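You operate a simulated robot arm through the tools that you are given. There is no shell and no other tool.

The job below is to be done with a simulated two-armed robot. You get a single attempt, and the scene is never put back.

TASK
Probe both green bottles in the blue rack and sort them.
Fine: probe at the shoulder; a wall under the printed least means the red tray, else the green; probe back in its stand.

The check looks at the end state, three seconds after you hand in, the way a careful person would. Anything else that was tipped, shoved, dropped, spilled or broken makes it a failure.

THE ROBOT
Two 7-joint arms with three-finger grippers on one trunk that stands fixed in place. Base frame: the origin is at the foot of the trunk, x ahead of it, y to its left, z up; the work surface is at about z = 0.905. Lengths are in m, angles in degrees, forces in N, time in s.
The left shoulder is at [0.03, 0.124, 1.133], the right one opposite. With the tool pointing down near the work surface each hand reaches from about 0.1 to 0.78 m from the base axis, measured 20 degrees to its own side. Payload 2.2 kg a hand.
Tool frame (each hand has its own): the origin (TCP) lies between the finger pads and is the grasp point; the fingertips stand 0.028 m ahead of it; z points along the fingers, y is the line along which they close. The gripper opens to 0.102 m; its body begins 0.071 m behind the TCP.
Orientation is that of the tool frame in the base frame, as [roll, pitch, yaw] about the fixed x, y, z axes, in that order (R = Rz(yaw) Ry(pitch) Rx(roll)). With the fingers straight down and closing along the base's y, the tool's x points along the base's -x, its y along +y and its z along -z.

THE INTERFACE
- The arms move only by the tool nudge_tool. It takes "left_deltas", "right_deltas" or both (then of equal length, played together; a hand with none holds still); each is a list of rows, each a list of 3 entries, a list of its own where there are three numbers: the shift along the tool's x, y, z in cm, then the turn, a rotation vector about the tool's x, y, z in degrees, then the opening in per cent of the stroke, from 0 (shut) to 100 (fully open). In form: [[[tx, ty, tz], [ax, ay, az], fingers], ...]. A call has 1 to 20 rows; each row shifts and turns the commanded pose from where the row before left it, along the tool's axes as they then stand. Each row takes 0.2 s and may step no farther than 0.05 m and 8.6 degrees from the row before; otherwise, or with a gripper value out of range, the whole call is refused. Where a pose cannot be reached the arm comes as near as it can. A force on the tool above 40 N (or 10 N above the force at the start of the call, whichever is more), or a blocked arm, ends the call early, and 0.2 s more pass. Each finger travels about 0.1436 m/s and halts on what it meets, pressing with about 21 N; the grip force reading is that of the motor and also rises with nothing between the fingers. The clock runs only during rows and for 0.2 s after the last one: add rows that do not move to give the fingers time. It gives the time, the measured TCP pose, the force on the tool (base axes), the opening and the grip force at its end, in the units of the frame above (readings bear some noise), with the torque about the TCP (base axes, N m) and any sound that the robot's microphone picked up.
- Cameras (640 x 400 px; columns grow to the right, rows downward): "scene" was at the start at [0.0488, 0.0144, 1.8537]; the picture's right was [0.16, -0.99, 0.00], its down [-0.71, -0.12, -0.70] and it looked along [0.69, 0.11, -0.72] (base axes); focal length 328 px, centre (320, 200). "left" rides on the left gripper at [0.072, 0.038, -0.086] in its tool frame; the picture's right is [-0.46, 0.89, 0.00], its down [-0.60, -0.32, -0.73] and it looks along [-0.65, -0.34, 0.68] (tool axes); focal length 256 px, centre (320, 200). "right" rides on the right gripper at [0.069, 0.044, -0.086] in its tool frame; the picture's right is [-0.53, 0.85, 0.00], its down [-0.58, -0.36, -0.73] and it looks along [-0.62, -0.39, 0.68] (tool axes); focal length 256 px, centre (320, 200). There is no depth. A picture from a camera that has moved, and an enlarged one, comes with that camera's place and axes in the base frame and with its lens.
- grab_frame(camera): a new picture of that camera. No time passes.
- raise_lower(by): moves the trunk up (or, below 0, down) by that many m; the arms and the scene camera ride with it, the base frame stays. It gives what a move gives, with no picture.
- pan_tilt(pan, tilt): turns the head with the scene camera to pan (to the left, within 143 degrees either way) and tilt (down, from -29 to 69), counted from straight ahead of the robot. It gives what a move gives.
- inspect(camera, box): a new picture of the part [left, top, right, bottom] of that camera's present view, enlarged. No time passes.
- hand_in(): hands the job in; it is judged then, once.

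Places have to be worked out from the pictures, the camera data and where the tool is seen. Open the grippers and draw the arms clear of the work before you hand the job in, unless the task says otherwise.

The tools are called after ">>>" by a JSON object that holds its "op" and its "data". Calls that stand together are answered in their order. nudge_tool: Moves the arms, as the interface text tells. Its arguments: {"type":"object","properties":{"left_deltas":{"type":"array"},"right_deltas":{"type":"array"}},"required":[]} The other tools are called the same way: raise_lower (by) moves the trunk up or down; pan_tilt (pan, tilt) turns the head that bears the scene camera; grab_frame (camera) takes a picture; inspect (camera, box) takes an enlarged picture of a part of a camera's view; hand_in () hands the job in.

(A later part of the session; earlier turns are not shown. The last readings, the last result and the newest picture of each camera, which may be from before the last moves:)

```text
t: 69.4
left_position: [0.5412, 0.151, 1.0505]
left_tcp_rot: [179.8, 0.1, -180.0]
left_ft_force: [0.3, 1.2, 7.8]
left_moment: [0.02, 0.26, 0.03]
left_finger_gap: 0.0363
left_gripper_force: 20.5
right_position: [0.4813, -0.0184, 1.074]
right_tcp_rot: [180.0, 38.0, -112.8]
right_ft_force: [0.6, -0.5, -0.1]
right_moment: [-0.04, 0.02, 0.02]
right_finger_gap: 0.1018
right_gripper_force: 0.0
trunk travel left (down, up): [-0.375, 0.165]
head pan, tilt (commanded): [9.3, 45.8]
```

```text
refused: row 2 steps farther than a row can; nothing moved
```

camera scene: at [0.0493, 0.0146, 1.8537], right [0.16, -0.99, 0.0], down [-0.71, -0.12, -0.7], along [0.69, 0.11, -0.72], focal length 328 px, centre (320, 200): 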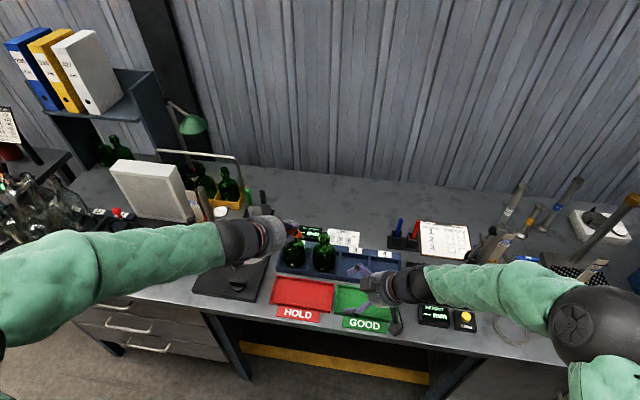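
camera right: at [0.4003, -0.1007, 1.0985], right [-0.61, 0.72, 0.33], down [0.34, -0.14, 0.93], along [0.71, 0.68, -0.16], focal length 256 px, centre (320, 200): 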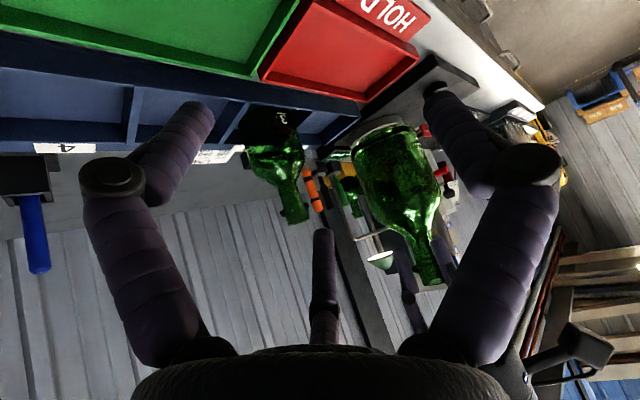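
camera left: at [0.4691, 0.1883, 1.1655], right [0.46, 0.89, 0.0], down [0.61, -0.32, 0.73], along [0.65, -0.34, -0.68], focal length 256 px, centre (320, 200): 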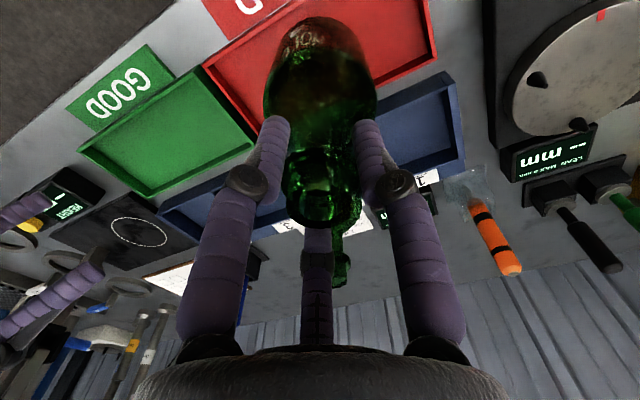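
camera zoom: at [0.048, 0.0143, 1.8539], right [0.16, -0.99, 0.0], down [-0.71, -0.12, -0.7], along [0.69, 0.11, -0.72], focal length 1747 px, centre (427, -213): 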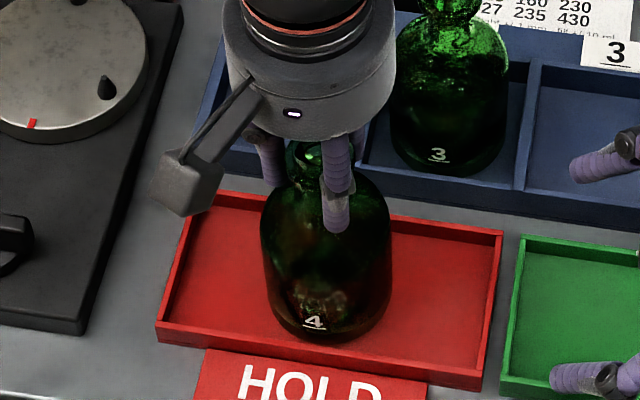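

I mistyped a row (an angle in place of the finger value); it was refused and nothing moved. I resend it correctly.

>>> {"op": "nudge_tool", "data": {"left_deltas": [[[0, 0, -0.1], [0, 0, 0], 0], [[0, 0, 0], [0, 0, 0], 38], [[0, 0, 0], [0, 0, 0], 42], [[0, 0, 0], [0, 0, 0], 50], [[0, 0, 0], [0, 0, 0], 60], [[0, 0, 0], [0, 0, 0], 70], [[0, 0, 0], [0, 0, 0], 70]]}}

>>> {"op": "grab_frame", "data": {"camera": "left"}}

>>> {"op": "inspect", "data": {"camera": "scene", "box": [260, 240, 340, 315]}}

>>> {"op": "inspect", "data": {"camera": "right", "box": [290, 0, 480, 200]}}

```text
t: 71.0
left_position: [0.5408, 0.1524, 1.0509]
left_tcp_rot: [179.9, 0.0, -179.9]
left_ft_force: [-0.1, -0.8, 0.4]
left_moment: [0.01, -0.01, 0.0]
left_finger_gap: 0.0712
left_gripper_force: 0.1
right_position: [0.4831, -0.0187, 1.0729]
right_tcp_rot: [-180.0, 38.0, -112.9]
right_ft_force: [0.2, 0.0, -0.5]
right_moment: [0.02, -0.04, 0.04]
right_finger_gap: 0.1018
right_gripper_force: 0.0
trunk travel left (down, up): [-0.375, 0.165]
head pan, tilt (commanded): [9.3, 45.8]
```

```text
taken
camera left: at [0.4686, 0.1877, 1.1366], right [0.46, 0.89, 0.0], down [0.6, -0.32, 0.73], along [0.65, -0.34, -0.68], focal length 256 px, centre (320, 200)
```

left: 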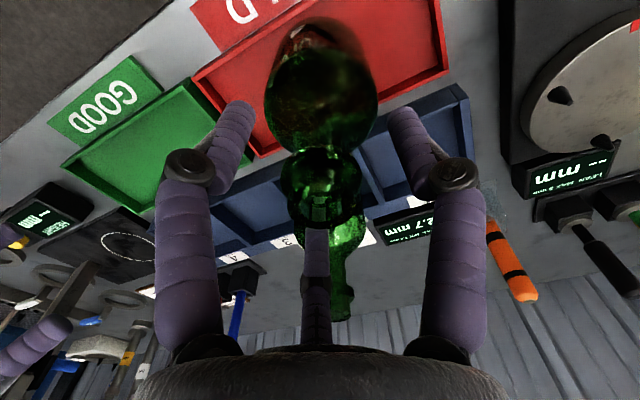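

```text
5.33 times, centred on (300, 278) of scene
camera zoom: at [0.0488, 0.0143, 1.8537], right [0.16, -0.99, 0.0], down [-0.71, -0.12, -0.7], along [0.69, 0.11, -0.72], focal length 1747 px, centre (427, -213)
```

zoom: 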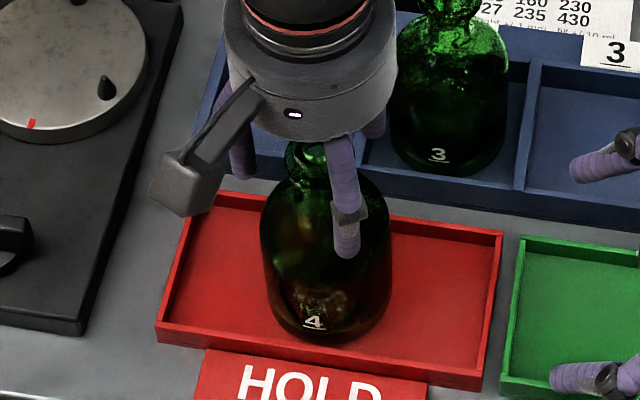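

```text
2.00 times, centred on (385, 100) of right
camera zoom: at [0.4001, -0.1008, 1.0986], right [-0.61, 0.72, 0.33], down [0.34, -0.14, 0.93], along [0.71, 0.68, -0.16], focal length 512 px, centre (190, 400)
```

zoom: 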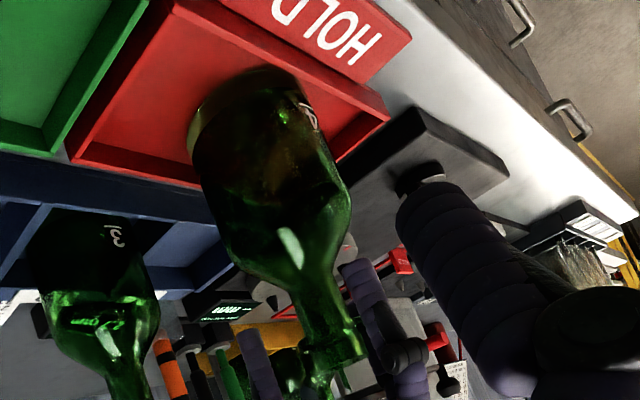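

Bottle 4 stands in the red tray. I raise the left hand straight up, then take it back to its start area on the left.

>>> {"op": "nudge_tool", "data": {"left_deltas": [[[0, 0, -1.5], [0, 0, 0], 70], [[0, 0, -2.5], [0, 0, 0], 70], [[0, 0, -4.0], [0, 0, 0], 70], [[0, 0, -4.0], [0, 0, 0], 70], [[0, 0, -4.0], [0, 0, 0], 70], [[0, 0, -4.0], [0, 0, 0], 70], [[0.87, 4.28, -1.9], [0, 0, 0], 70], [[0.87, 4.28, -1.9], [0, 0, 0], 70], [[0.87, 4.28, -1.9], [0, 0, 0], 70], [[0.87, 4.28, -1.9], [0, 0, 0], 70], [[0.87, 4.28, -1.9], [0, 0, 0], 70], [[0.87, 4.28, -1.9], [0, 0, 0], 70], [[0, 0, 0], [0, 0, 0], 70]]}}

>>> {"op": "grab_frame", "data": {"camera": "scene"}}

>>> {"op": "grab_frame", "data": {"camera": "left"}}

>>> {"op": "inspect", "data": {"camera": "scene", "box": [260, 215, 420, 325]}}

```text
t: 73.8
left_position: [0.4855, 0.4051, 1.364]
left_tcp_rot: [179.9, -0.1, -179.9]
left_ft_force: [1.0, -0.9, -0.5]
left_moment: [0.01, 0.01, 0.0]
left_finger_gap: 0.0718
left_gripper_force: 0.0
right_position: [0.4827, -0.0201, 1.0731]
right_tcp_rot: [179.9, 38.0, -113.0]
right_ft_force: [0.7, 0.1, 0.2]
right_moment: [0.0, 0.0, 0.01]
right_finger_gap: 0.1021
right_gripper_force: 0.0
trunk travel left (down, up): [-0.375, 0.165]
head pan, tilt (commanded): [9.3, 45.8]
```

```text
taken
camera scene: at [0.0493, 0.0132, 1.8537], right [0.16, -0.99, 0.0], down [-0.71, -0.12, -0.7], along [0.69, 0.11, -0.72], focal length 328 px, centre (320, 200)
```

scene: 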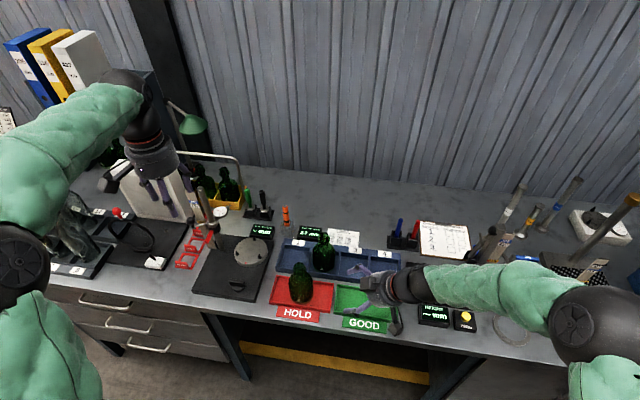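

```text
taken
camera left: at [0.4143, 0.4419, 1.4501], right [0.46, 0.89, 0.0], down [0.61, -0.32, 0.73], along [0.65, -0.34, -0.68], focal length 256 px, centre (320, 200)
```

left: 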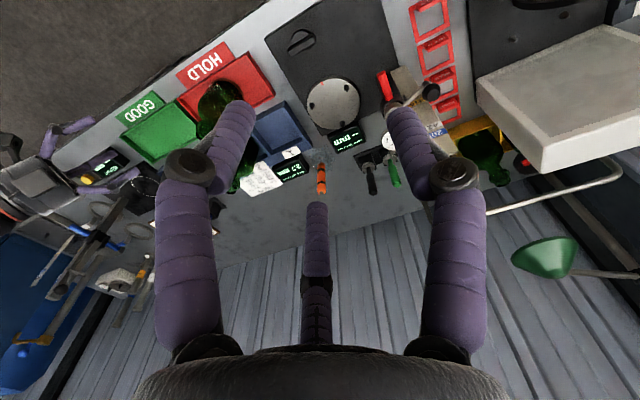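

```text
3.64 times, centred on (340, 270) of scene
camera zoom: at [0.0493, 0.0132, 1.8537], right [0.16, -0.99, 0.0], down [-0.71, -0.12, -0.7], along [0.69, 0.11, -0.72], focal length 1191 px, centre (247, -54)
```

zoom: 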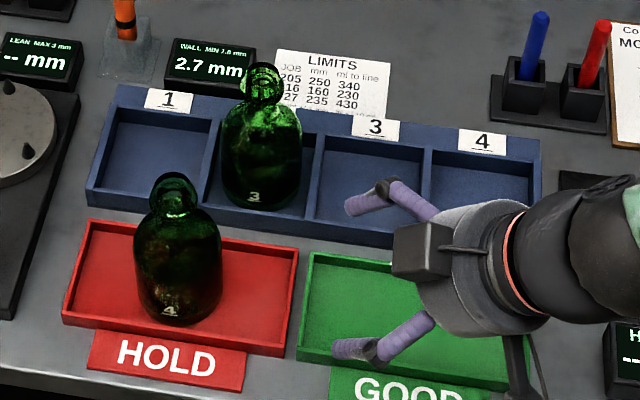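

Bottle 4 stands upright in HOLD and everything else looks in place. For bottle 3 I use the right hand: raise it 15 cm, then untilt and turn it to point straight down.

>>> {"op": "nudge_tool", "data": {"right_deltas": [[[-1.85, 0, -2.36], [0, 0, 0], 100], [[-1.85, 0, -2.36], [0, 0, 0], 100], [[-1.85, 0, -2.36], [0, 0, 0], 100], [[-1.85, 0, -2.36], [0, 0, 0], 100], [[-1.85, 0, -2.36], [0, 0, 0], 70], [[0, 0, 0], [0, 7.6, 0], 70], [[0, 0, 0], [0, 7.6, 0], 70], [[0, 0, 0], [0, 7.6, 0], 70], [[0, 0, 0], [0, 7.6, 0], 70], [[0, 0, 0], [0, 7.6, 0], 70], [[0, 0, 0], [0, 0, 8.375], 70], [[0, 0, 0], [0, 0, 8.375], 70], [[0, 0, 0], [0, 0, 8.375], 70], [[0, 0, 0], [0, 0, 8.375], 70], [[0, 0, 0], [0, 0, 8.375], 70], [[0, 0, 0], [0, 0, 8.375], 70], [[0, 0, 0], [0, 0, 8.375], 70], [[0, 0, 0], [0, 0, 8.375], 70], [[0, 0, 0], [0, 0, 0], 70]]}}

>>> {"op": "grab_frame", "data": {"camera": "right"}}

>>> {"op": "inspect", "data": {"camera": "scene", "box": [280, 220, 420, 320]}}

```text
t: 77.8
left_position: [0.4857, 0.406, 1.3624]
left_tcp_rot: [179.9, 0.0, -179.9]
left_ft_force: [0.1, 0.6, -0.3]
left_moment: [-0.02, -0.03, 0.0]
left_finger_gap: 0.0713
left_gripper_force: 0.0
right_position: [0.4846, -0.0187, 1.2236]
right_tcp_rot: [-180.0, -0.1, 179.9]
right_ft_force: [0.2, -0.6, 0.7]
right_moment: [-0.01, -0.01, -0.02]
right_finger_gap: 0.0712
right_gripper_force: 0.2
trunk travel left (down, up): [-0.375, 0.165]
head pan, tilt (commanded): [9.3, 45.8]
```

```text
taken
camera right: at [0.4136, 0.0247, 1.3089], right [0.54, 0.84, 0.0], down [0.58, -0.37, 0.73], along [0.62, -0.39, -0.68], focal length 256 px, centre (320, 200)
```

right: 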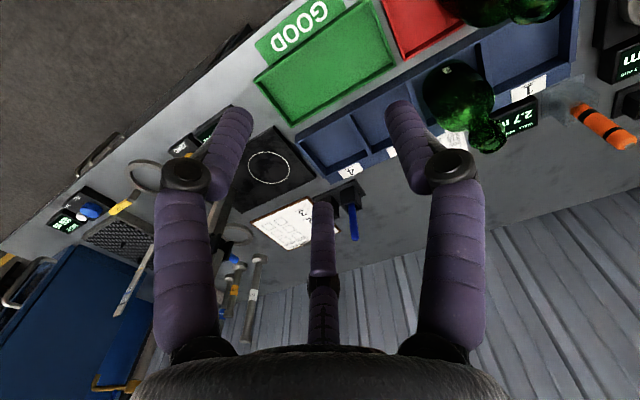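

```text
4.00 times, centred on (350, 270) of scene
camera zoom: at [0.0488, 0.0145, 1.8537], right [0.16, -0.99, 0.0], down [-0.71, -0.12, -0.7], along [0.69, 0.11, -0.72], focal length 1310 px, centre (200, -80)
```

zoom: 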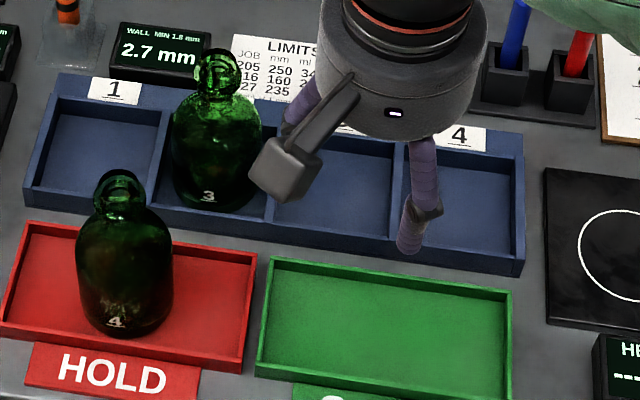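

Right hand points straight down. I measure the green tray and bottle 3's present place with larger zooms.

>>> {"op": "inspect", "data": {"camera": "scene", "box": [334, 270, 414, 325]}}

>>> {"op": "inspect", "data": {"camera": "scene", "box": [300, 225, 364, 280]}}

>>> {"op": "inspect", "data": {"camera": "right", "box": [400, 40, 528, 170]}}

```text
7.27 times, centred on (374, 298) of scene
camera zoom: at [0.0488, 0.0145, 1.8537], right [0.16, -0.99, 0.0], down [-0.71, -0.12, -0.7], along [0.69, 0.11, -0.72], focal length 2383 px, centre (-73, -509)
```

zoom: 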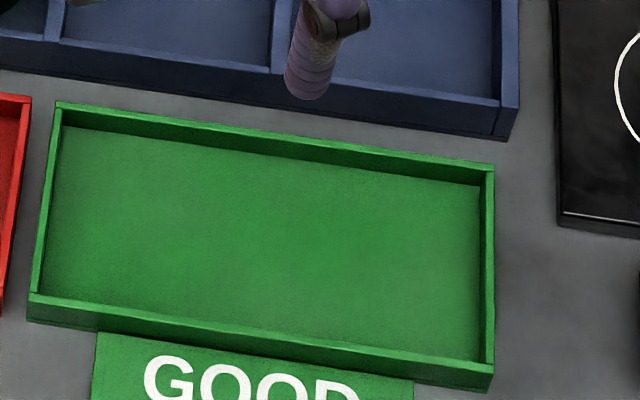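

```text
7.27 times, centred on (332, 252) of scene
camera zoom: at [0.0488, 0.0145, 1.8537], right [0.16, -0.99, 0.0], down [-0.71, -0.12, -0.7], along [0.69, 0.11, -0.72], focal length 2383 px, centre (233, -182)
```

zoom: 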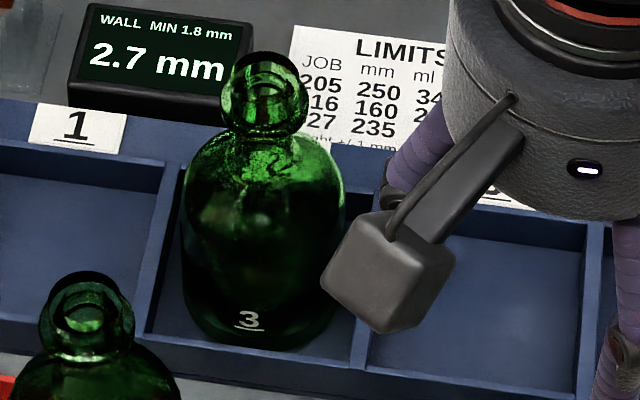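

```text
3.08 times, centred on (464, 105) of right
camera zoom: at [0.4136, 0.0247, 1.3089], right [0.54, 0.84, 0.0], down [0.58, -0.37, 0.73], along [0.62, -0.39, -0.68], focal length 788 px, centre (-123, 492)
```

zoom: 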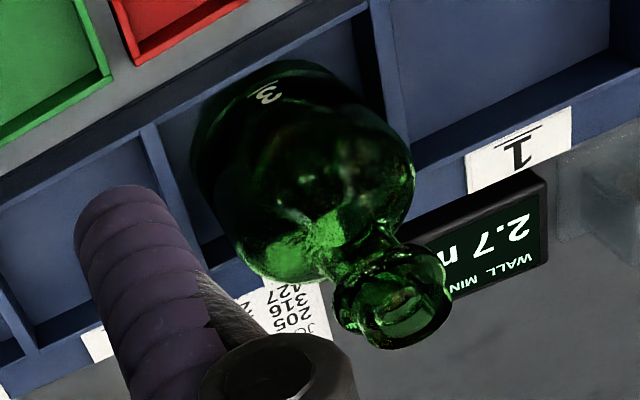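

Green tray spans x 0.4965-0.5865, y -0.144 to 0.045, centre (0.5415, -0.0495). I move the right hand above bottle 3 at a safe height and measure its mouth from close up.

>>> {"op": "nudge_tool", "data": {"right_deltas": [[[-3.43, 2.37, 0.47], [0, 0, 0], 70], [[-3.43, 2.37, 0.47], [0, 0, 0], 70], [[-3.43, 2.37, 0.47], [0, 0, 0], 70], [[-3.43, 2.37, 0.47], [0, 0, 0], 70], [[-3.43, 2.37, 0.47], [0, 0, 0], 70], [[0, 0, 0], [0, 0, 0], 70], [[0, 0, 0], [0, 0, 0], 70]]}}

>>> {"op": "grab_frame", "data": {"camera": "right"}}

>>> {"op": "inspect", "data": {"camera": "right", "box": [256, 20, 384, 100]}}

>>> {"op": "inspect", "data": {"camera": "left", "box": [140, 60, 300, 220]}}

>>> {"op": "inspect", "data": {"camera": "scene", "box": [272, 170, 400, 290]}}

```text
t: 79.4
left_position: [0.4852, 0.4072, 1.3626]
left_tcp_rot: [179.9, -0.1, -179.9]
left_ft_force: [-0.5, -0.2, -0.7]
left_moment: [0.0, 0.04, 0.0]
left_finger_gap: 0.0714
left_gripper_force: 0.0
right_position: [0.6535, 0.0998, 1.2014]
right_tcp_rot: [179.9, 0.0, -179.9]
right_ft_force: [-0.6, -0.3, -0.7]
right_moment: [0.02, 0.0, 0.01]
right_finger_gap: 0.0715
right_gripper_force: 0.0
trunk travel left (down, up): [-0.375, 0.165]
head pan, tilt (commanded): [9.3, 45.8]
```

```text
taken
camera right: at [0.5836, 0.1436, 1.2869], right [0.53, 0.85, 0.0], down [0.58, -0.36, 0.73], along [0.62, -0.39, -0.68], focal length 256 px, centre (320, 200)
```

right: 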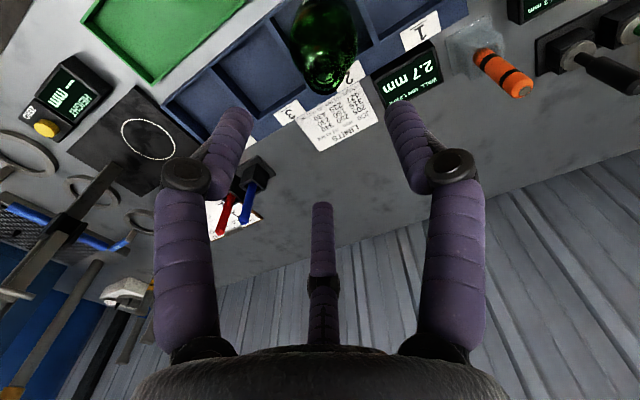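

```text
5.00 times, centred on (320, 60) of right
camera zoom: at [0.5836, 0.1436, 1.2869], right [0.53, 0.85, 0.0], down [0.58, -0.36, 0.73], along [0.62, -0.39, -0.68], focal length 1280 px, centre (320, 900)
```

zoom: 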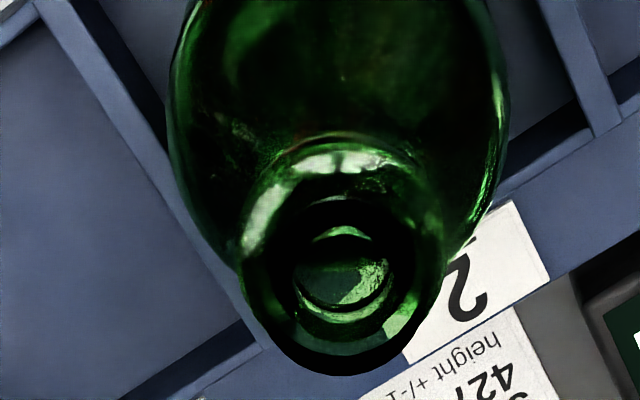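

```text
2.50 times, centred on (220, 140) of left
camera zoom: at [0.4145, 0.443, 1.4494], right [0.46, 0.89, 0.0], down [0.61, -0.32, 0.73], along [0.65, -0.34, -0.68], focal length 640 px, centre (570, 350)
```

zoom: 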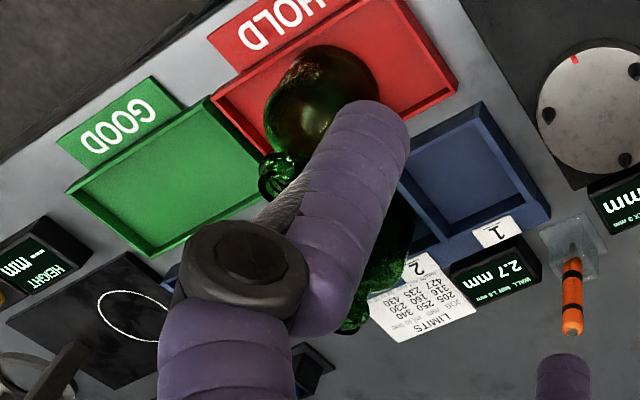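

```text
3.33 times, centred on (336, 230) of scene
camera zoom: at [0.0495, 0.0151, 1.8537], right [0.16, -0.99, 0.0], down [-0.71, -0.12, -0.7], along [0.69, 0.11, -0.72], focal length 1092 px, centre (267, 100)
```

zoom: 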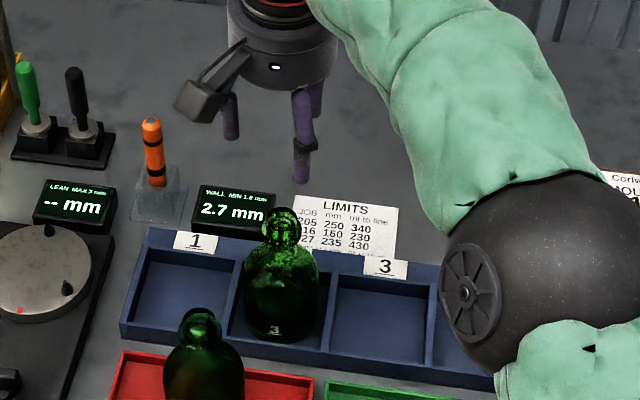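

Bottle 3's axis measures (0.659, 0.1015), so I shift the right hand 6.5 mm in x and 2 mm in y, then descend until the fingertips are just over the lip.

>>> {"op": "nudge_tool", "data": {"right_deltas": [[[-0.6, 0.18, 0], [0, 0, 0], 70], [[0, 0, 3.4], [0, 0, 0], 70], [[0, 0, 3.4], [0, 0, 0], 70], [[0, 0, 3.2], [0, 0, 0], 70], [[0, 0, 0], [0, 0, 0], 70], [[0, 0, 0], [0, 0, 0], 70]]}}

>>> {"op": "grab_frame", "data": {"camera": "right"}}

>>> {"op": "inspect", "data": {"camera": "right", "box": [256, 80, 384, 180]}}

>>> {"op": "inspect", "data": {"camera": "scene", "box": [272, 170, 400, 290]}}

```text
t: 80.8
left_position: [0.4868, 0.4072, 1.3621]
left_tcp_rot: [179.9, 0.0, -179.9]
left_ft_force: [-0.4, -0.2, 0.2]
left_moment: [-0.01, 0.0, -0.01]
left_finger_gap: 0.0716
left_gripper_force: 0.1
right_position: [0.6583, 0.1032, 1.1004]
right_tcp_rot: [180.0, 0.0, -179.9]
right_ft_force: [0.1, 0.3, -1.0]
right_moment: [-0.03, 0.03, -0.01]
right_finger_gap: 0.0712
right_gripper_force: 0.1
trunk travel left (down, up): [-0.375, 0.165]
head pan, tilt (commanded): [9.3, 45.8]
```

```text
taken
camera right: at [0.5891, 0.1462, 1.1853], right [0.53, 0.85, 0.0], down [0.58, -0.36, 0.73], along [0.62, -0.39, -0.68], focal length 256 px, centre (320, 200)
```

right: 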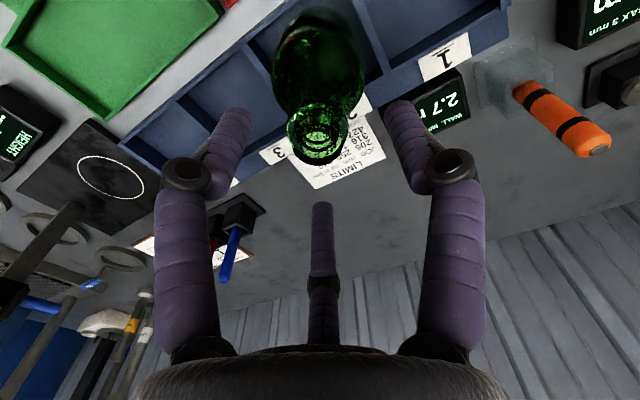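

```text
4.00 times, centred on (320, 130) of right
camera zoom: at [0.5891, 0.1462, 1.1853], right [0.53, 0.85, 0.0], down [0.58, -0.36, 0.73], along [0.62, -0.39, -0.68], focal length 1024 px, centre (320, 480)
```

zoom: 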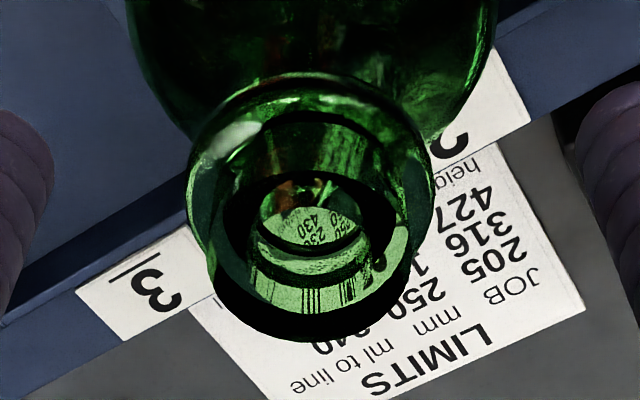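

```text
3.33 times, centred on (336, 230) of scene
camera zoom: at [0.0492, 0.0146, 1.8537], right [0.16, -0.99, 0.0], down [-0.71, -0.12, -0.7], along [0.69, 0.11, -0.72], focal length 1092 px, centre (267, 100)
```

zoom: 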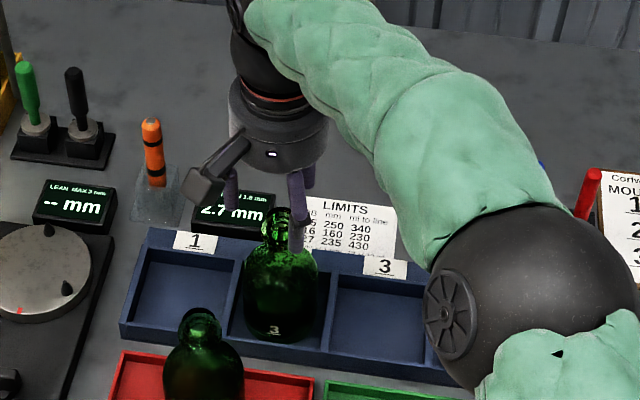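

Centred within about 1 mm. I descend 5 cm to collar level and close the fingers on bottle 3.

>>> {"op": "nudge_tool", "data": {"right_deltas": [[[-0.05, -0.1, 2.0], [0, 0, 0], 70], [[0, 0, 2.0], [0, 0, 0], 70], [[0, 0, 1.0], [0, 0, 0], 70], [[0, 0, 0], [0, 0, 0], 58], [[0, 0, 0], [0, 0, 0], 46], [[0, 0, 0], [0, 0, 0], 46]]}}

>>> {"op": "grab_frame", "data": {"camera": "right"}}

>>> {"op": "inspect", "data": {"camera": "scene", "box": [280, 190, 376, 280]}}

```text
t: 82.2
left_position: [0.4854, 0.4067, 1.3629]
left_tcp_rot: [179.9, 0.0, -179.9]
left_ft_force: [-0.5, 0.4, -0.3]
left_moment: [0.03, 0.07, -0.03]
left_finger_gap: 0.0714
left_gripper_force: 0.0
right_position: [0.6602, 0.1016, 1.0486]
right_tcp_rot: [180.0, 0.0, -179.9]
right_ft_force: [0.5, 0.0, -0.1]
right_moment: [-0.02, -0.01, 0.01]
right_finger_gap: 0.0469
right_gripper_force: 0.1
trunk travel left (down, up): [-0.375, 0.165]
head pan, tilt (commanded): [9.3, 45.8]
```

```text
taken
camera right: at [0.591, 0.1446, 1.1356], right [0.53, 0.85, 0.0], down [0.58, -0.36, 0.73], along [0.62, -0.39, -0.68], focal length 256 px, centre (320, 200)
```

right: 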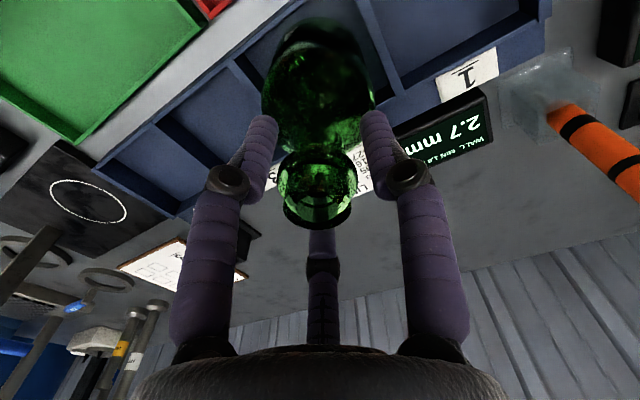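

```text
4.44 times, centred on (328, 235) of scene
camera zoom: at [0.0489, 0.0145, 1.8537], right [0.16, -0.99, 0.0], down [-0.71, -0.12, -0.7], along [0.69, 0.11, -0.72], focal length 1456 px, centre (284, 44)
```

zoom: 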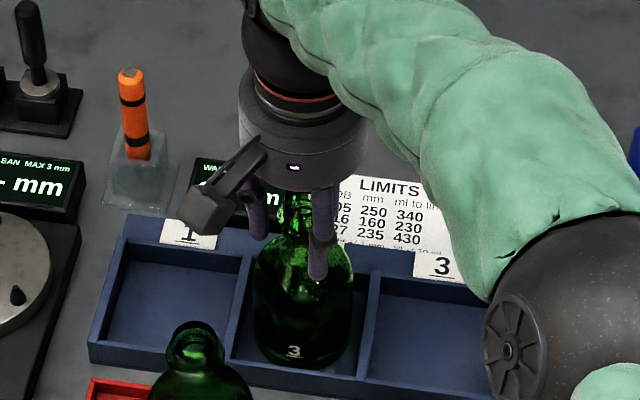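

The mouth sits centred between the three fingers. I close the grip.

>>> {"op": "nudge_tool", "data": {"right_deltas": [[[0, 0, 0], [0, 0, 0], 40], [[0, 0, 0], [0, 0, 0], 35], [[0, 0, 0], [0, 0, 0], 28], [[0, 0, 0], [0, 0, 0], 15], [[0, 0, 0], [0, 0, 0], 0], [[0, 0, 0], [0, 0, 0], 0]]}}

>>> {"op": "grab_frame", "data": {"camera": "right"}}

```text
t: 83.6
left_position: [0.4853, 0.4061, 1.3632]
left_tcp_rot: [179.9, 0.0, -179.9]
left_ft_force: [-0.6, 0.4, -0.8]
left_moment: [0.0, -0.03, 0.01]
left_finger_gap: 0.0714
left_gripper_force: 0.1
right_position: [0.6594, 0.1011, 1.0507]
right_tcp_rot: [-180.0, 0.1, -180.0]
right_ft_force: [0.0, -0.8, 0.3]
right_moment: [-0.03, 0.03, 0.02]
right_finger_gap: 0.0363
right_gripper_force: 20.7
trunk travel left (down, up): [-0.375, 0.165]
head pan, tilt (commanded): [9.3, 45.8]
```

```text
taken
camera right: at [0.5909, 0.1444, 1.1357], right [0.53, 0.85, 0.0], down [0.58, -0.36, 0.73], along [0.62, -0.39, -0.68], focal length 256 px, centre (320, 200)
```

right: 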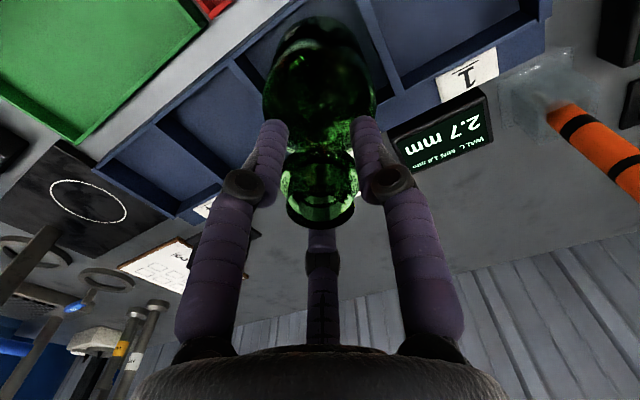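

Gripped evenly at the collar. I lift bottle 3 straight up 11 cm.

>>> {"op": "nudge_tool", "data": {"right_deltas": [[[0, 0, -1.0], [0, 0, 0], 0], [[0, 0, -2.0], [0, 0, 0], 0], [[0, 0, -2.0], [0, 0, 0], 0], [[0, 0, -2.0], [0, 0, 0], 0], [[0, 0, -2.0], [0, 0, 0], 0], [[0, 0, -2.0], [0, 0, 0], 0], [[0, 0, 0], [0, 0, 0], 0], [[0, 0, 0], [0, 0, 0], 0]]}}

>>> {"op": "grab_frame", "data": {"camera": "right"}}

>>> {"op": "inspect", "data": {"camera": "scene", "box": [260, 180, 420, 300]}}

>>> {"op": "inspect", "data": {"camera": "left", "box": [100, 60, 340, 230]}}

```text
t: 85.4
left_position: [0.4859, 0.4061, 1.3626]
left_tcp_rot: [-180.0, -0.1, -179.8]
left_ft_force: [0.2, 0.1, 0.3]
left_moment: [-0.01, -0.01, 0.01]
left_finger_gap: 0.0711
left_gripper_force: 0.0
right_position: [0.6604, 0.1012, 1.16]
right_tcp_rot: [180.0, 0.0, -179.9]
right_ft_force: [-0.8, -0.1, -2.6]
right_moment: [-0.03, 0.03, 0.02]
right_finger_gap: 0.0364
right_gripper_force: 20.7
trunk travel left (down, up): [-0.375, 0.165]
head pan, tilt (commanded): [9.3, 45.8]
```

```text
taken
camera right: at [0.5912, 0.144, 1.2462], right [0.53, 0.85, 0.0], down [0.58, -0.36, 0.73], along [0.62, -0.39, -0.68], focal length 256 px, centre (320, 200)
```

right: 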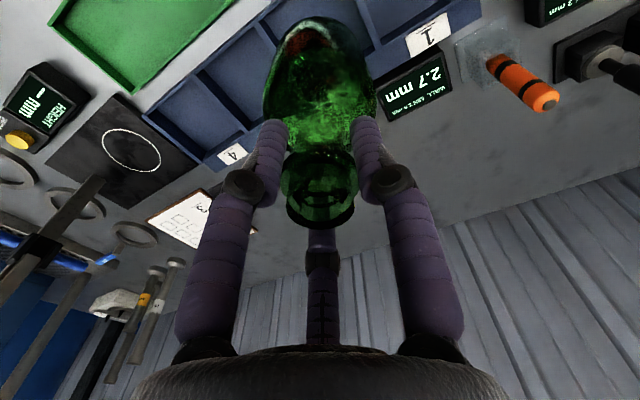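

```text
3.33 times, centred on (340, 240) of scene
camera zoom: at [0.0491, 0.0146, 1.8537], right [0.16, -0.99, 0.0], down [-0.71, -0.12, -0.7], along [0.69, 0.11, -0.72], focal length 1092 px, centre (253, 67)
```

zoom: 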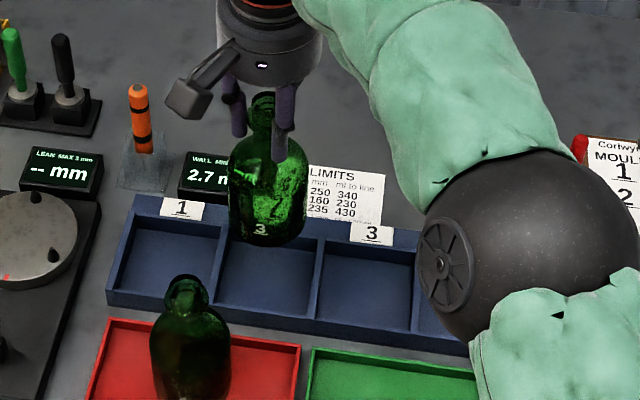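

```text
2.35 times, centred on (220, 145) of left
camera zoom: at [0.4143, 0.4426, 1.4496], right [0.46, 0.89, 0.0], down [0.6, -0.32, 0.73], along [0.65, -0.34, -0.68], focal length 602 px, centre (555, 329)
```

zoom: 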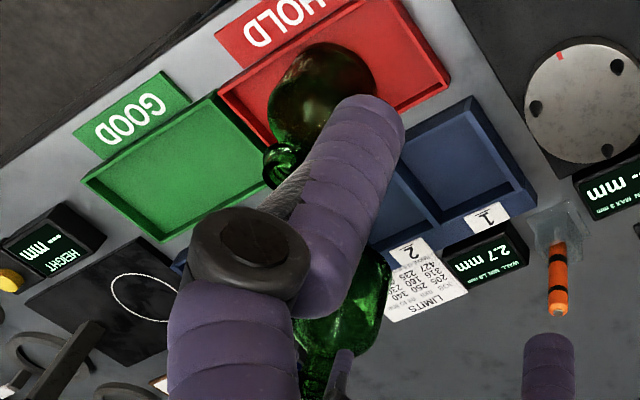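

Bottle 3 hangs upright. I carry it sideways over the empty slots, then back to above the green tray's centre (0.5415, -0.0495).

>>> {"op": "nudge_tool", "data": {"right_deltas": [[[0, -1.5, 0], [0, 0, 0], 0], [[0, -2.0, 0], [0, 0, 0], 0], [[0, -2.0, 0], [0, 0, 0], 0], [[0, -2.0, 0], [0, 0, 0], 0], [[0, -2.0, 0], [0, 0, 0], 0], [[0.5, -2.0, 0], [0, 0, 0], 0], [[1.5, -1.8, 0], [0, 0, 0], 0], [[2.0, -1.2, 0], [0, 0, 0], 0], [[2.0, -0.57, 0], [0, 0, 0], 0], [[2.0, 0, 0], [0, 0, 0], 0], [[2.0, 0, 0], [0, 0, 0], 0], [[1.3, 0, 0], [0, 0, 0], 0], [[0.5, 0, 0], [0, 0, 0], 0], [[0, 0, 0], [0, 0, 0], 0], [[0, 0, 0], [0, 0, 0], 0]]}}

>>> {"op": "grab_frame", "data": {"camera": "right"}}

>>> {"op": "inspect", "data": {"camera": "scene", "box": [300, 215, 428, 325]}}

>>> {"op": "inspect", "data": {"camera": "left", "box": [60, 60, 300, 230]}}

```text
t: 88.6
left_position: [0.484, 0.4064, 1.3624]
left_tcp_rot: [179.9, -0.1, -179.9]
left_ft_force: [0.2, 0.0, 0.3]
left_moment: [-0.01, 0.0, -0.01]
left_finger_gap: 0.0713
left_gripper_force: 0.0
right_position: [0.5411, -0.0494, 1.1593]
right_tcp_rot: [-179.9, 0.0, -179.9]
right_ft_force: [-0.6, -0.7, -2.6]
right_moment: [0.02, -0.01, 0.02]
right_finger_gap: 0.0365
right_gripper_force: 21.5
trunk travel left (down, up): [-0.375, 0.165]
head pan, tilt (commanded): [9.3, 45.8]
```

```text
taken
camera right: at [0.473, -0.0063, 1.2454], right [0.53, 0.85, 0.0], down [0.58, -0.36, 0.73], along [0.62, -0.39, -0.68], focal length 256 px, centre (320, 200)
```

right: 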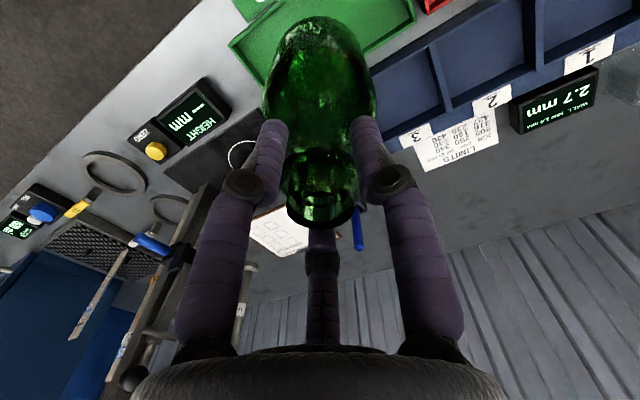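

```text
3.64 times, centred on (364, 270) of scene
camera zoom: at [0.0491, 0.0145, 1.8537], right [0.16, -0.99, 0.0], down [-0.71, -0.12, -0.7], along [0.69, 0.11, -0.72], focal length 1191 px, centre (160, -54)
```

zoom: 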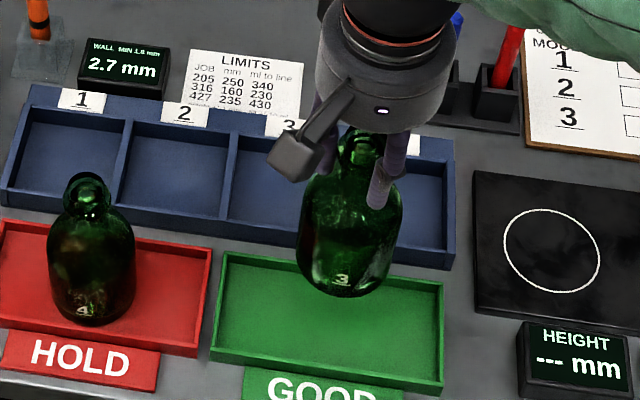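

```text
2.35 times, centred on (180, 145) of left
camera zoom: at [0.4143, 0.4425, 1.4497], right [0.46, 0.89, 0.0], down [0.6, -0.32, 0.73], along [0.65, -0.34, -0.68], focal length 602 px, centre (649, 329)
```

zoom: 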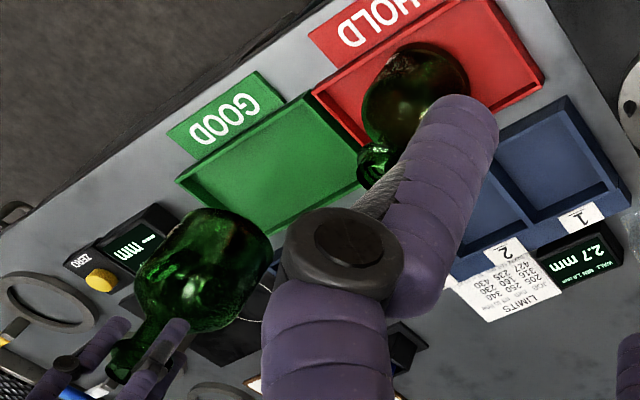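

Bottle 3 is over the green tray, plumb as far as I can see. I lower 8 cm and check against the tray walls.

>>> {"op": "nudge_tool", "data": {"right_deltas": [[[0, 0, 1.5], [0, 0, 0], 0], [[0, 0, 2.0], [0, 0, 0], 0], [[0, 0, 2.0], [0, 0, 0], 0], [[0, 0, 1.5], [0, 0, 0], 0], [[0, 0, 1.0], [0, 0, 0], 0], [[0, 0, 0], [0, 0, 0], 0], [[0, 0, 0], [0, 0, 0], 0]]}}

>>> {"op": "inspect", "data": {"camera": "scene", "box": [326, 240, 422, 330]}}

>>> {"op": "inspect", "data": {"camera": "left", "box": [90, 70, 250, 220]}}

>>> {"op": "grab_frame", "data": {"camera": "right"}}

```text
t: 90.2
left_position: [0.4861, 0.4052, 1.3632]
left_tcp_rot: [179.8, 0.0, -179.9]
left_ft_force: [-0.2, 0.1, -0.2]
left_moment: [-0.02, -0.01, -0.03]
left_finger_gap: 0.0715
left_gripper_force: 0.2
right_position: [0.542, -0.0513, 1.0783]
right_tcp_rot: [180.0, 0.0, -179.9]
right_ft_force: [-0.2, 0.0, -4.0]
right_moment: [0.0, -0.01, 0.02]
right_finger_gap: 0.0364
right_gripper_force: 21.2
trunk travel left (down, up): [-0.375, 0.165]
head pan, tilt (commanded): [9.3, 45.8]
```

```text
4.44 times, centred on (374, 285) of scene
camera zoom: at [0.0492, 0.0144, 1.8537], right [0.16, -0.99, 0.0], down [-0.71, -0.12, -0.7], along [0.69, 0.11, -0.72], focal length 1456 px, centre (80, -178)
```

zoom: 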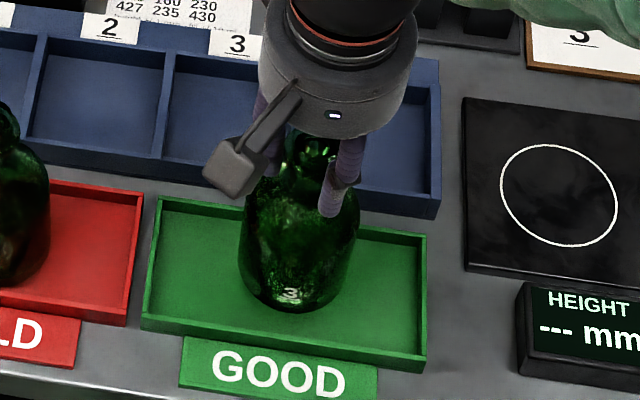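

```text
2.67 times, centred on (170, 145) of left
camera zoom: at [0.4144, 0.4424, 1.4497], right [0.46, 0.89, 0.0], down [0.61, -0.32, 0.73], along [0.65, -0.34, -0.68], focal length 683 px, centre (720, 347)
```

zoom: 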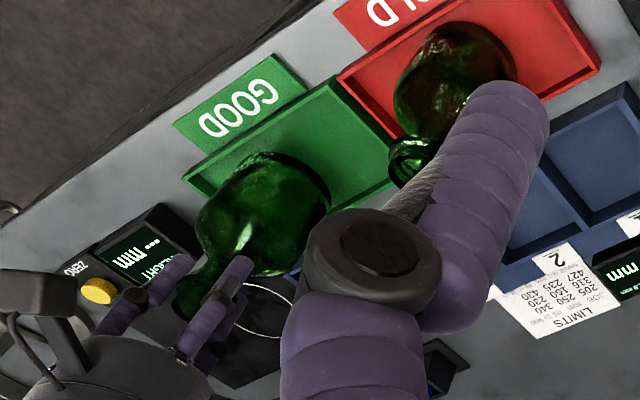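

```text
taken
camera right: at [0.4727, -0.0074, 1.1643], right [0.53, 0.85, 0.0], down [0.58, -0.36, 0.73], along [0.62, -0.39, -0.68], focal length 256 px, centre (320, 200)
```

right: 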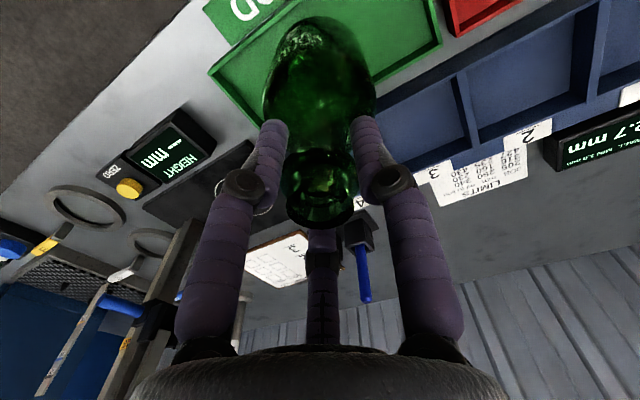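

Alignment is good to 1-2 mm; I nudge 1 mm away from the front wall and lower further, watching for early contact.

>>> {"op": "nudge_tool", "data": {"right_deltas": [[[-0.1, 0, 1.0], [0, 0, 0], 0], [[0, 0, 0.6], [0, 0, 0], 0], [[0, 0, 0], [0, 0, 0], 0]]}}

>>> {"op": "nudge_tool", "data": {"right_deltas": [[[0, 0, 0.5], [0, 0, 0], 0], [[0, 0, 0], [0, 0, 0], 0]]}}

>>> {"op": "inspect", "data": {"camera": "scene", "box": [340, 260, 404, 320]}}

```text
t: 91.0
left_position: [0.4852, 0.4071, 1.3623]
left_tcp_rot: [179.9, 0.0, -179.9]
left_ft_force: [0.7, 0.5, 0.7]
left_moment: [0.0, -0.01, -0.01]
left_finger_gap: 0.0715
left_gripper_force: 0.0
right_position: [0.5432, -0.0509, 1.063]
right_tcp_rot: [-180.0, 0.1, -180.0]
right_ft_force: [-0.7, -0.2, -3.2]
right_moment: [0.02, 0.02, 0.0]
right_finger_gap: 0.0361
right_gripper_force: 20.8
trunk travel left (down, up): [-0.375, 0.165]
head pan, tilt (commanded): [9.3, 45.8]
```

```text
t: 91.6
left_position: [0.4861, 0.4068, 1.3619]
left_tcp_rot: [179.9, 0.1, -179.9]
left_ft_force: [-0.2, 0.1, 0.3]
left_moment: [-0.01, 0.01, -0.01]
left_finger_gap: 0.0712
left_gripper_force: 0.1
right_position: [0.5421, -0.0492, 1.0584]
right_tcp_rot: [-180.0, 0.0, -180.0]
right_ft_force: [0.5, -0.9, -3.5]
right_moment: [0.0, -0.02, 0.02]
right_finger_gap: 0.0365
right_gripper_force: 21.1
trunk travel left (down, up): [-0.375, 0.165]
head pan, tilt (commanded): [9.3, 45.8]
```

```text
6.67 times, centred on (372, 290) of scene
camera zoom: at [0.049, 0.0144, 1.8537], right [0.16, -0.99, 0.0], down [-0.71, -0.12, -0.7], along [0.69, 0.11, -0.72], focal length 2184 px, centre (-27, -400)
```

zoom: 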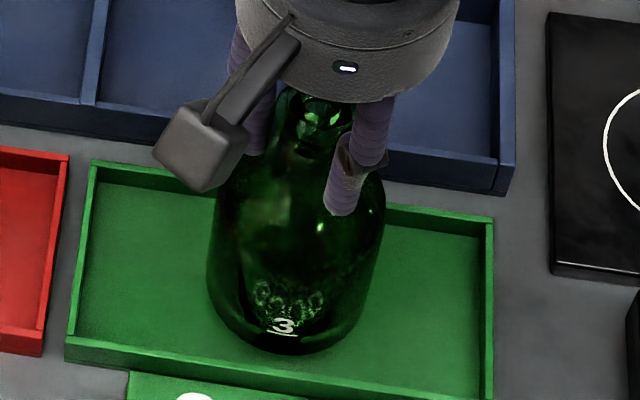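

Clear of all walls. I lower in small steps until the base meets the floor.

>>> {"op": "nudge_tool", "data": {"right_deltas": [[[0, 0, 0.4], [0, 0, 0], 0], [[0, 0, 0], [0, 0, 0], 0]]}}

>>> {"op": "nudge_tool", "data": {"right_deltas": [[[0, 0, 0.3], [0, 0, 0], 0], [[0, 0, 0], [0, 0, 0], 0]]}}

>>> {"op": "nudge_tool", "data": {"right_deltas": [[[0, 0, 0.15], [0, 0, 0], 0], [[0, 0, 0], [0, 0, 0], 0]]}}

>>> {"op": "inspect", "data": {"camera": "scene", "box": [326, 240, 422, 330]}}

```text
t: 92.2
left_position: [0.4859, 0.4069, 1.363]
left_tcp_rot: [179.9, 0.0, -180.0]
left_ft_force: [-0.2, -0.8, -0.2]
left_moment: [-0.02, -0.01, -0.03]
left_finger_gap: 0.0714
left_gripper_force: 0.1
right_position: [0.5429, -0.0494, 1.056]
right_tcp_rot: [-180.0, 0.0, -180.0]
right_ft_force: [0.2, 0.0, -2.5]
right_moment: [0.02, -0.03, -0.02]
right_finger_gap: 0.0364
right_gripper_force: 21.1
trunk travel left (down, up): [-0.375, 0.165]
head pan, tilt (commanded): [9.3, 45.8]
```

```text
t: 92.8
left_position: [0.486, 0.4069, 1.3635]
left_tcp_rot: [180.0, 0.0, -179.9]
left_ft_force: [-0.7, -0.8, -0.2]
left_moment: [0.0, 0.0, 0.02]
left_finger_gap: 0.0714
left_gripper_force: 0.1
right_position: [0.5433, -0.0502, 1.0507]
right_tcp_rot: [179.9, 0.0, -180.0]
right_ft_force: [0.9, 0.4, -2.8]
right_moment: [-0.06, -0.01, -0.03]
right_finger_gap: 0.0364
right_gripper_force: 20.9
trunk travel left (down, up): [-0.375, 0.165]
head pan, tilt (commanded): [9.3, 45.8]
```

```text
t: 93.4
left_position: [0.4873, 0.4055, 1.3615]
left_tcp_rot: [179.9, -0.1, -180.0]
left_ft_force: [0.3, -1.0, 0.2]
left_moment: [-0.01, 0.04, 0.01]
left_finger_gap: 0.0714
left_gripper_force: 0.1
right_position: [0.5439, -0.052, 1.0499]
right_tcp_rot: [180.0, 0.1, -180.0]
right_ft_force: [-0.7, -0.1, -2.4]
right_moment: [0.11, 0.05, 0.02]
right_finger_gap: 0.0365
right_gripper_force: 21.2
trunk travel left (down, up): [-0.375, 0.165]
head pan, tilt (commanded): [9.3, 45.8]
```

```text
4.44 times, centred on (374, 285) of scene
camera zoom: at [0.0488, 0.0145, 1.8538], right [0.16, -0.99, 0.0], down [-0.71, -0.12, -0.7], along [0.69, 0.11, -0.72], focal length 1456 px, centre (80, -178)
```

zoom: 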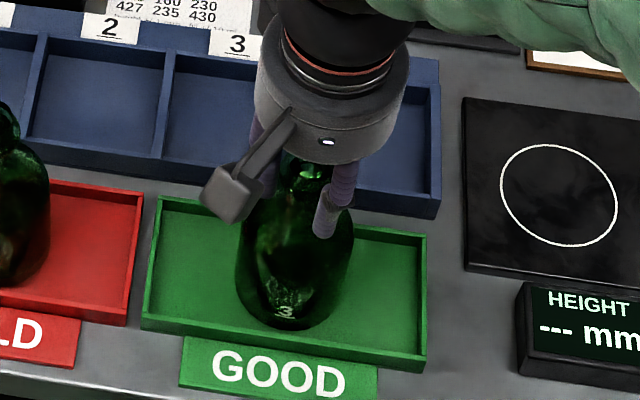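

Starting to touch (a small moment appears). One more 1.5 mm step.

>>> {"op": "nudge_tool", "data": {"right_deltas": [[[0, 0, 0.15], [0, 0, 0], 0], [[0, 0, 0], [0, 0, 0], 0]]}}

```text
t: 94.0
left_position: [0.4851, 0.406, 1.3638]
left_tcp_rot: [179.8, 0.0, -179.9]
left_ft_force: [-0.1, -0.2, 0.0]
left_moment: [-0.03, -0.03, 0.0]
left_finger_gap: 0.0717
left_gripper_force: 0.2
right_position: [0.5426, -0.0514, 1.0503]
right_tcp_rot: [-180.0, 0.0, -180.0]
right_ft_force: [-3.2, -2.7, 10.1]
right_moment: [0.05, 0.24, 0.05]
right_finger_gap: 0.0359
right_gripper_force: 21.1
trunk travel left (down, up): [-0.375, 0.165]
head pan, tilt (commanded): [9.3, 45.8]
```

Floor contact at the expected height. I ease up 1.5 mm and open the fingers gently.

>>> {"op": "nudge_tool", "data": {"right_deltas": [[[0, 0, -0.15], [0, 0, 0], 0], [[0, 0, 0], [0, 0, 0], 38], [[0, 0, 0], [0, 0, 0], 42], [[0, 0, 0], [0, 0, 0], 50], [[0, 0, 0], [0, 0, 0], 60], [[0, 0, 0], [0, 0, 0], 70], [[0, 0, 0], [0, 0, 0], 70]]}}

>>> {"op": "inspect", "data": {"camera": "scene", "box": [326, 240, 422, 330]}}

>>> {"op": "grab_frame", "data": {"camera": "right"}}

>>> {"op": "inspect", "data": {"camera": "left", "box": [90, 70, 250, 220]}}

```text
t: 95.6
left_position: [0.4857, 0.4058, 1.3628]
left_tcp_rot: [179.9, 0.0, -179.9]
left_ft_force: [-1.1, 0.3, -0.3]
left_moment: [-0.04, 0.02, -0.03]
left_finger_gap: 0.0715
left_gripper_force: 0.1
right_position: [0.5426, -0.0504, 1.0495]
right_tcp_rot: [-180.0, -0.1, 180.0]
right_ft_force: [0.4, -0.2, 0.3]
right_moment: [-0.01, -0.03, 0.02]
right_finger_gap: 0.0712
right_gripper_force: 0.0
trunk travel left (down, up): [-0.375, 0.165]
head pan, tilt (commanded): [9.3, 45.8]
```

```text
4.44 times, centred on (374, 285) of scene
camera zoom: at [0.0487, 0.0144, 1.8537], right [0.16, -0.99, 0.0], down [-0.71, -0.12, -0.7], along [0.69, 0.11, -0.72], focal length 1456 px, centre (80, -178)
```

zoom: 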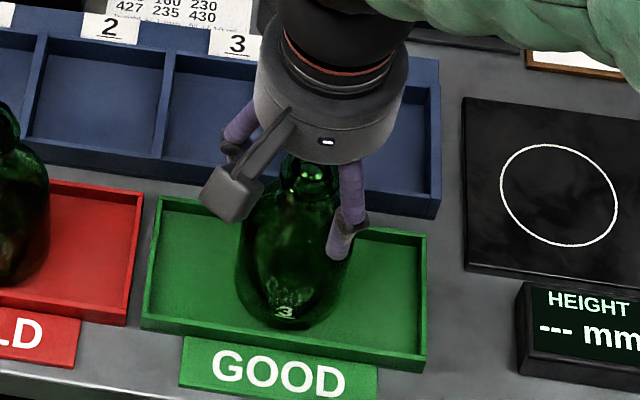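

```text
taken
camera right: at [0.4737, -0.0071, 1.1357], right [0.53, 0.85, 0.0], down [0.58, -0.36, 0.73], along [0.62, -0.39, -0.68], focal length 256 px, centre (320, 200)
```

right: 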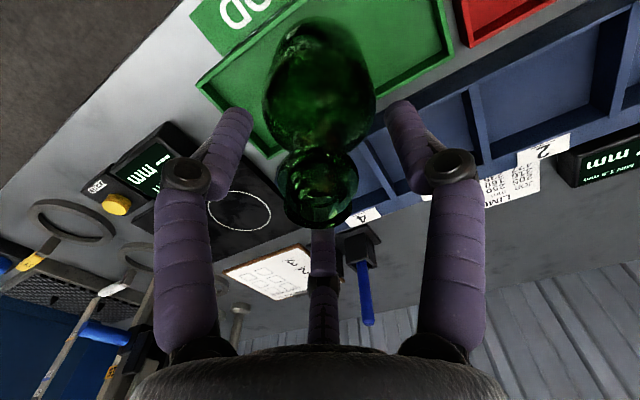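

```text
2.67 times, centred on (170, 145) of left
camera zoom: at [0.414, 0.4424, 1.4498], right [0.46, 0.89, 0.0], down [0.6, -0.32, 0.73], along [0.65, -0.34, -0.68], focal length 683 px, centre (720, 347)
```

zoom: 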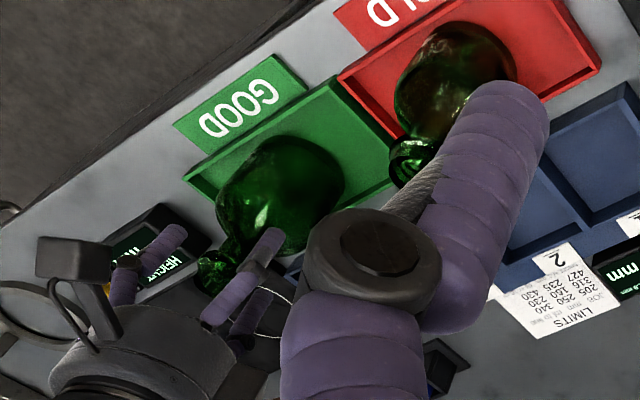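

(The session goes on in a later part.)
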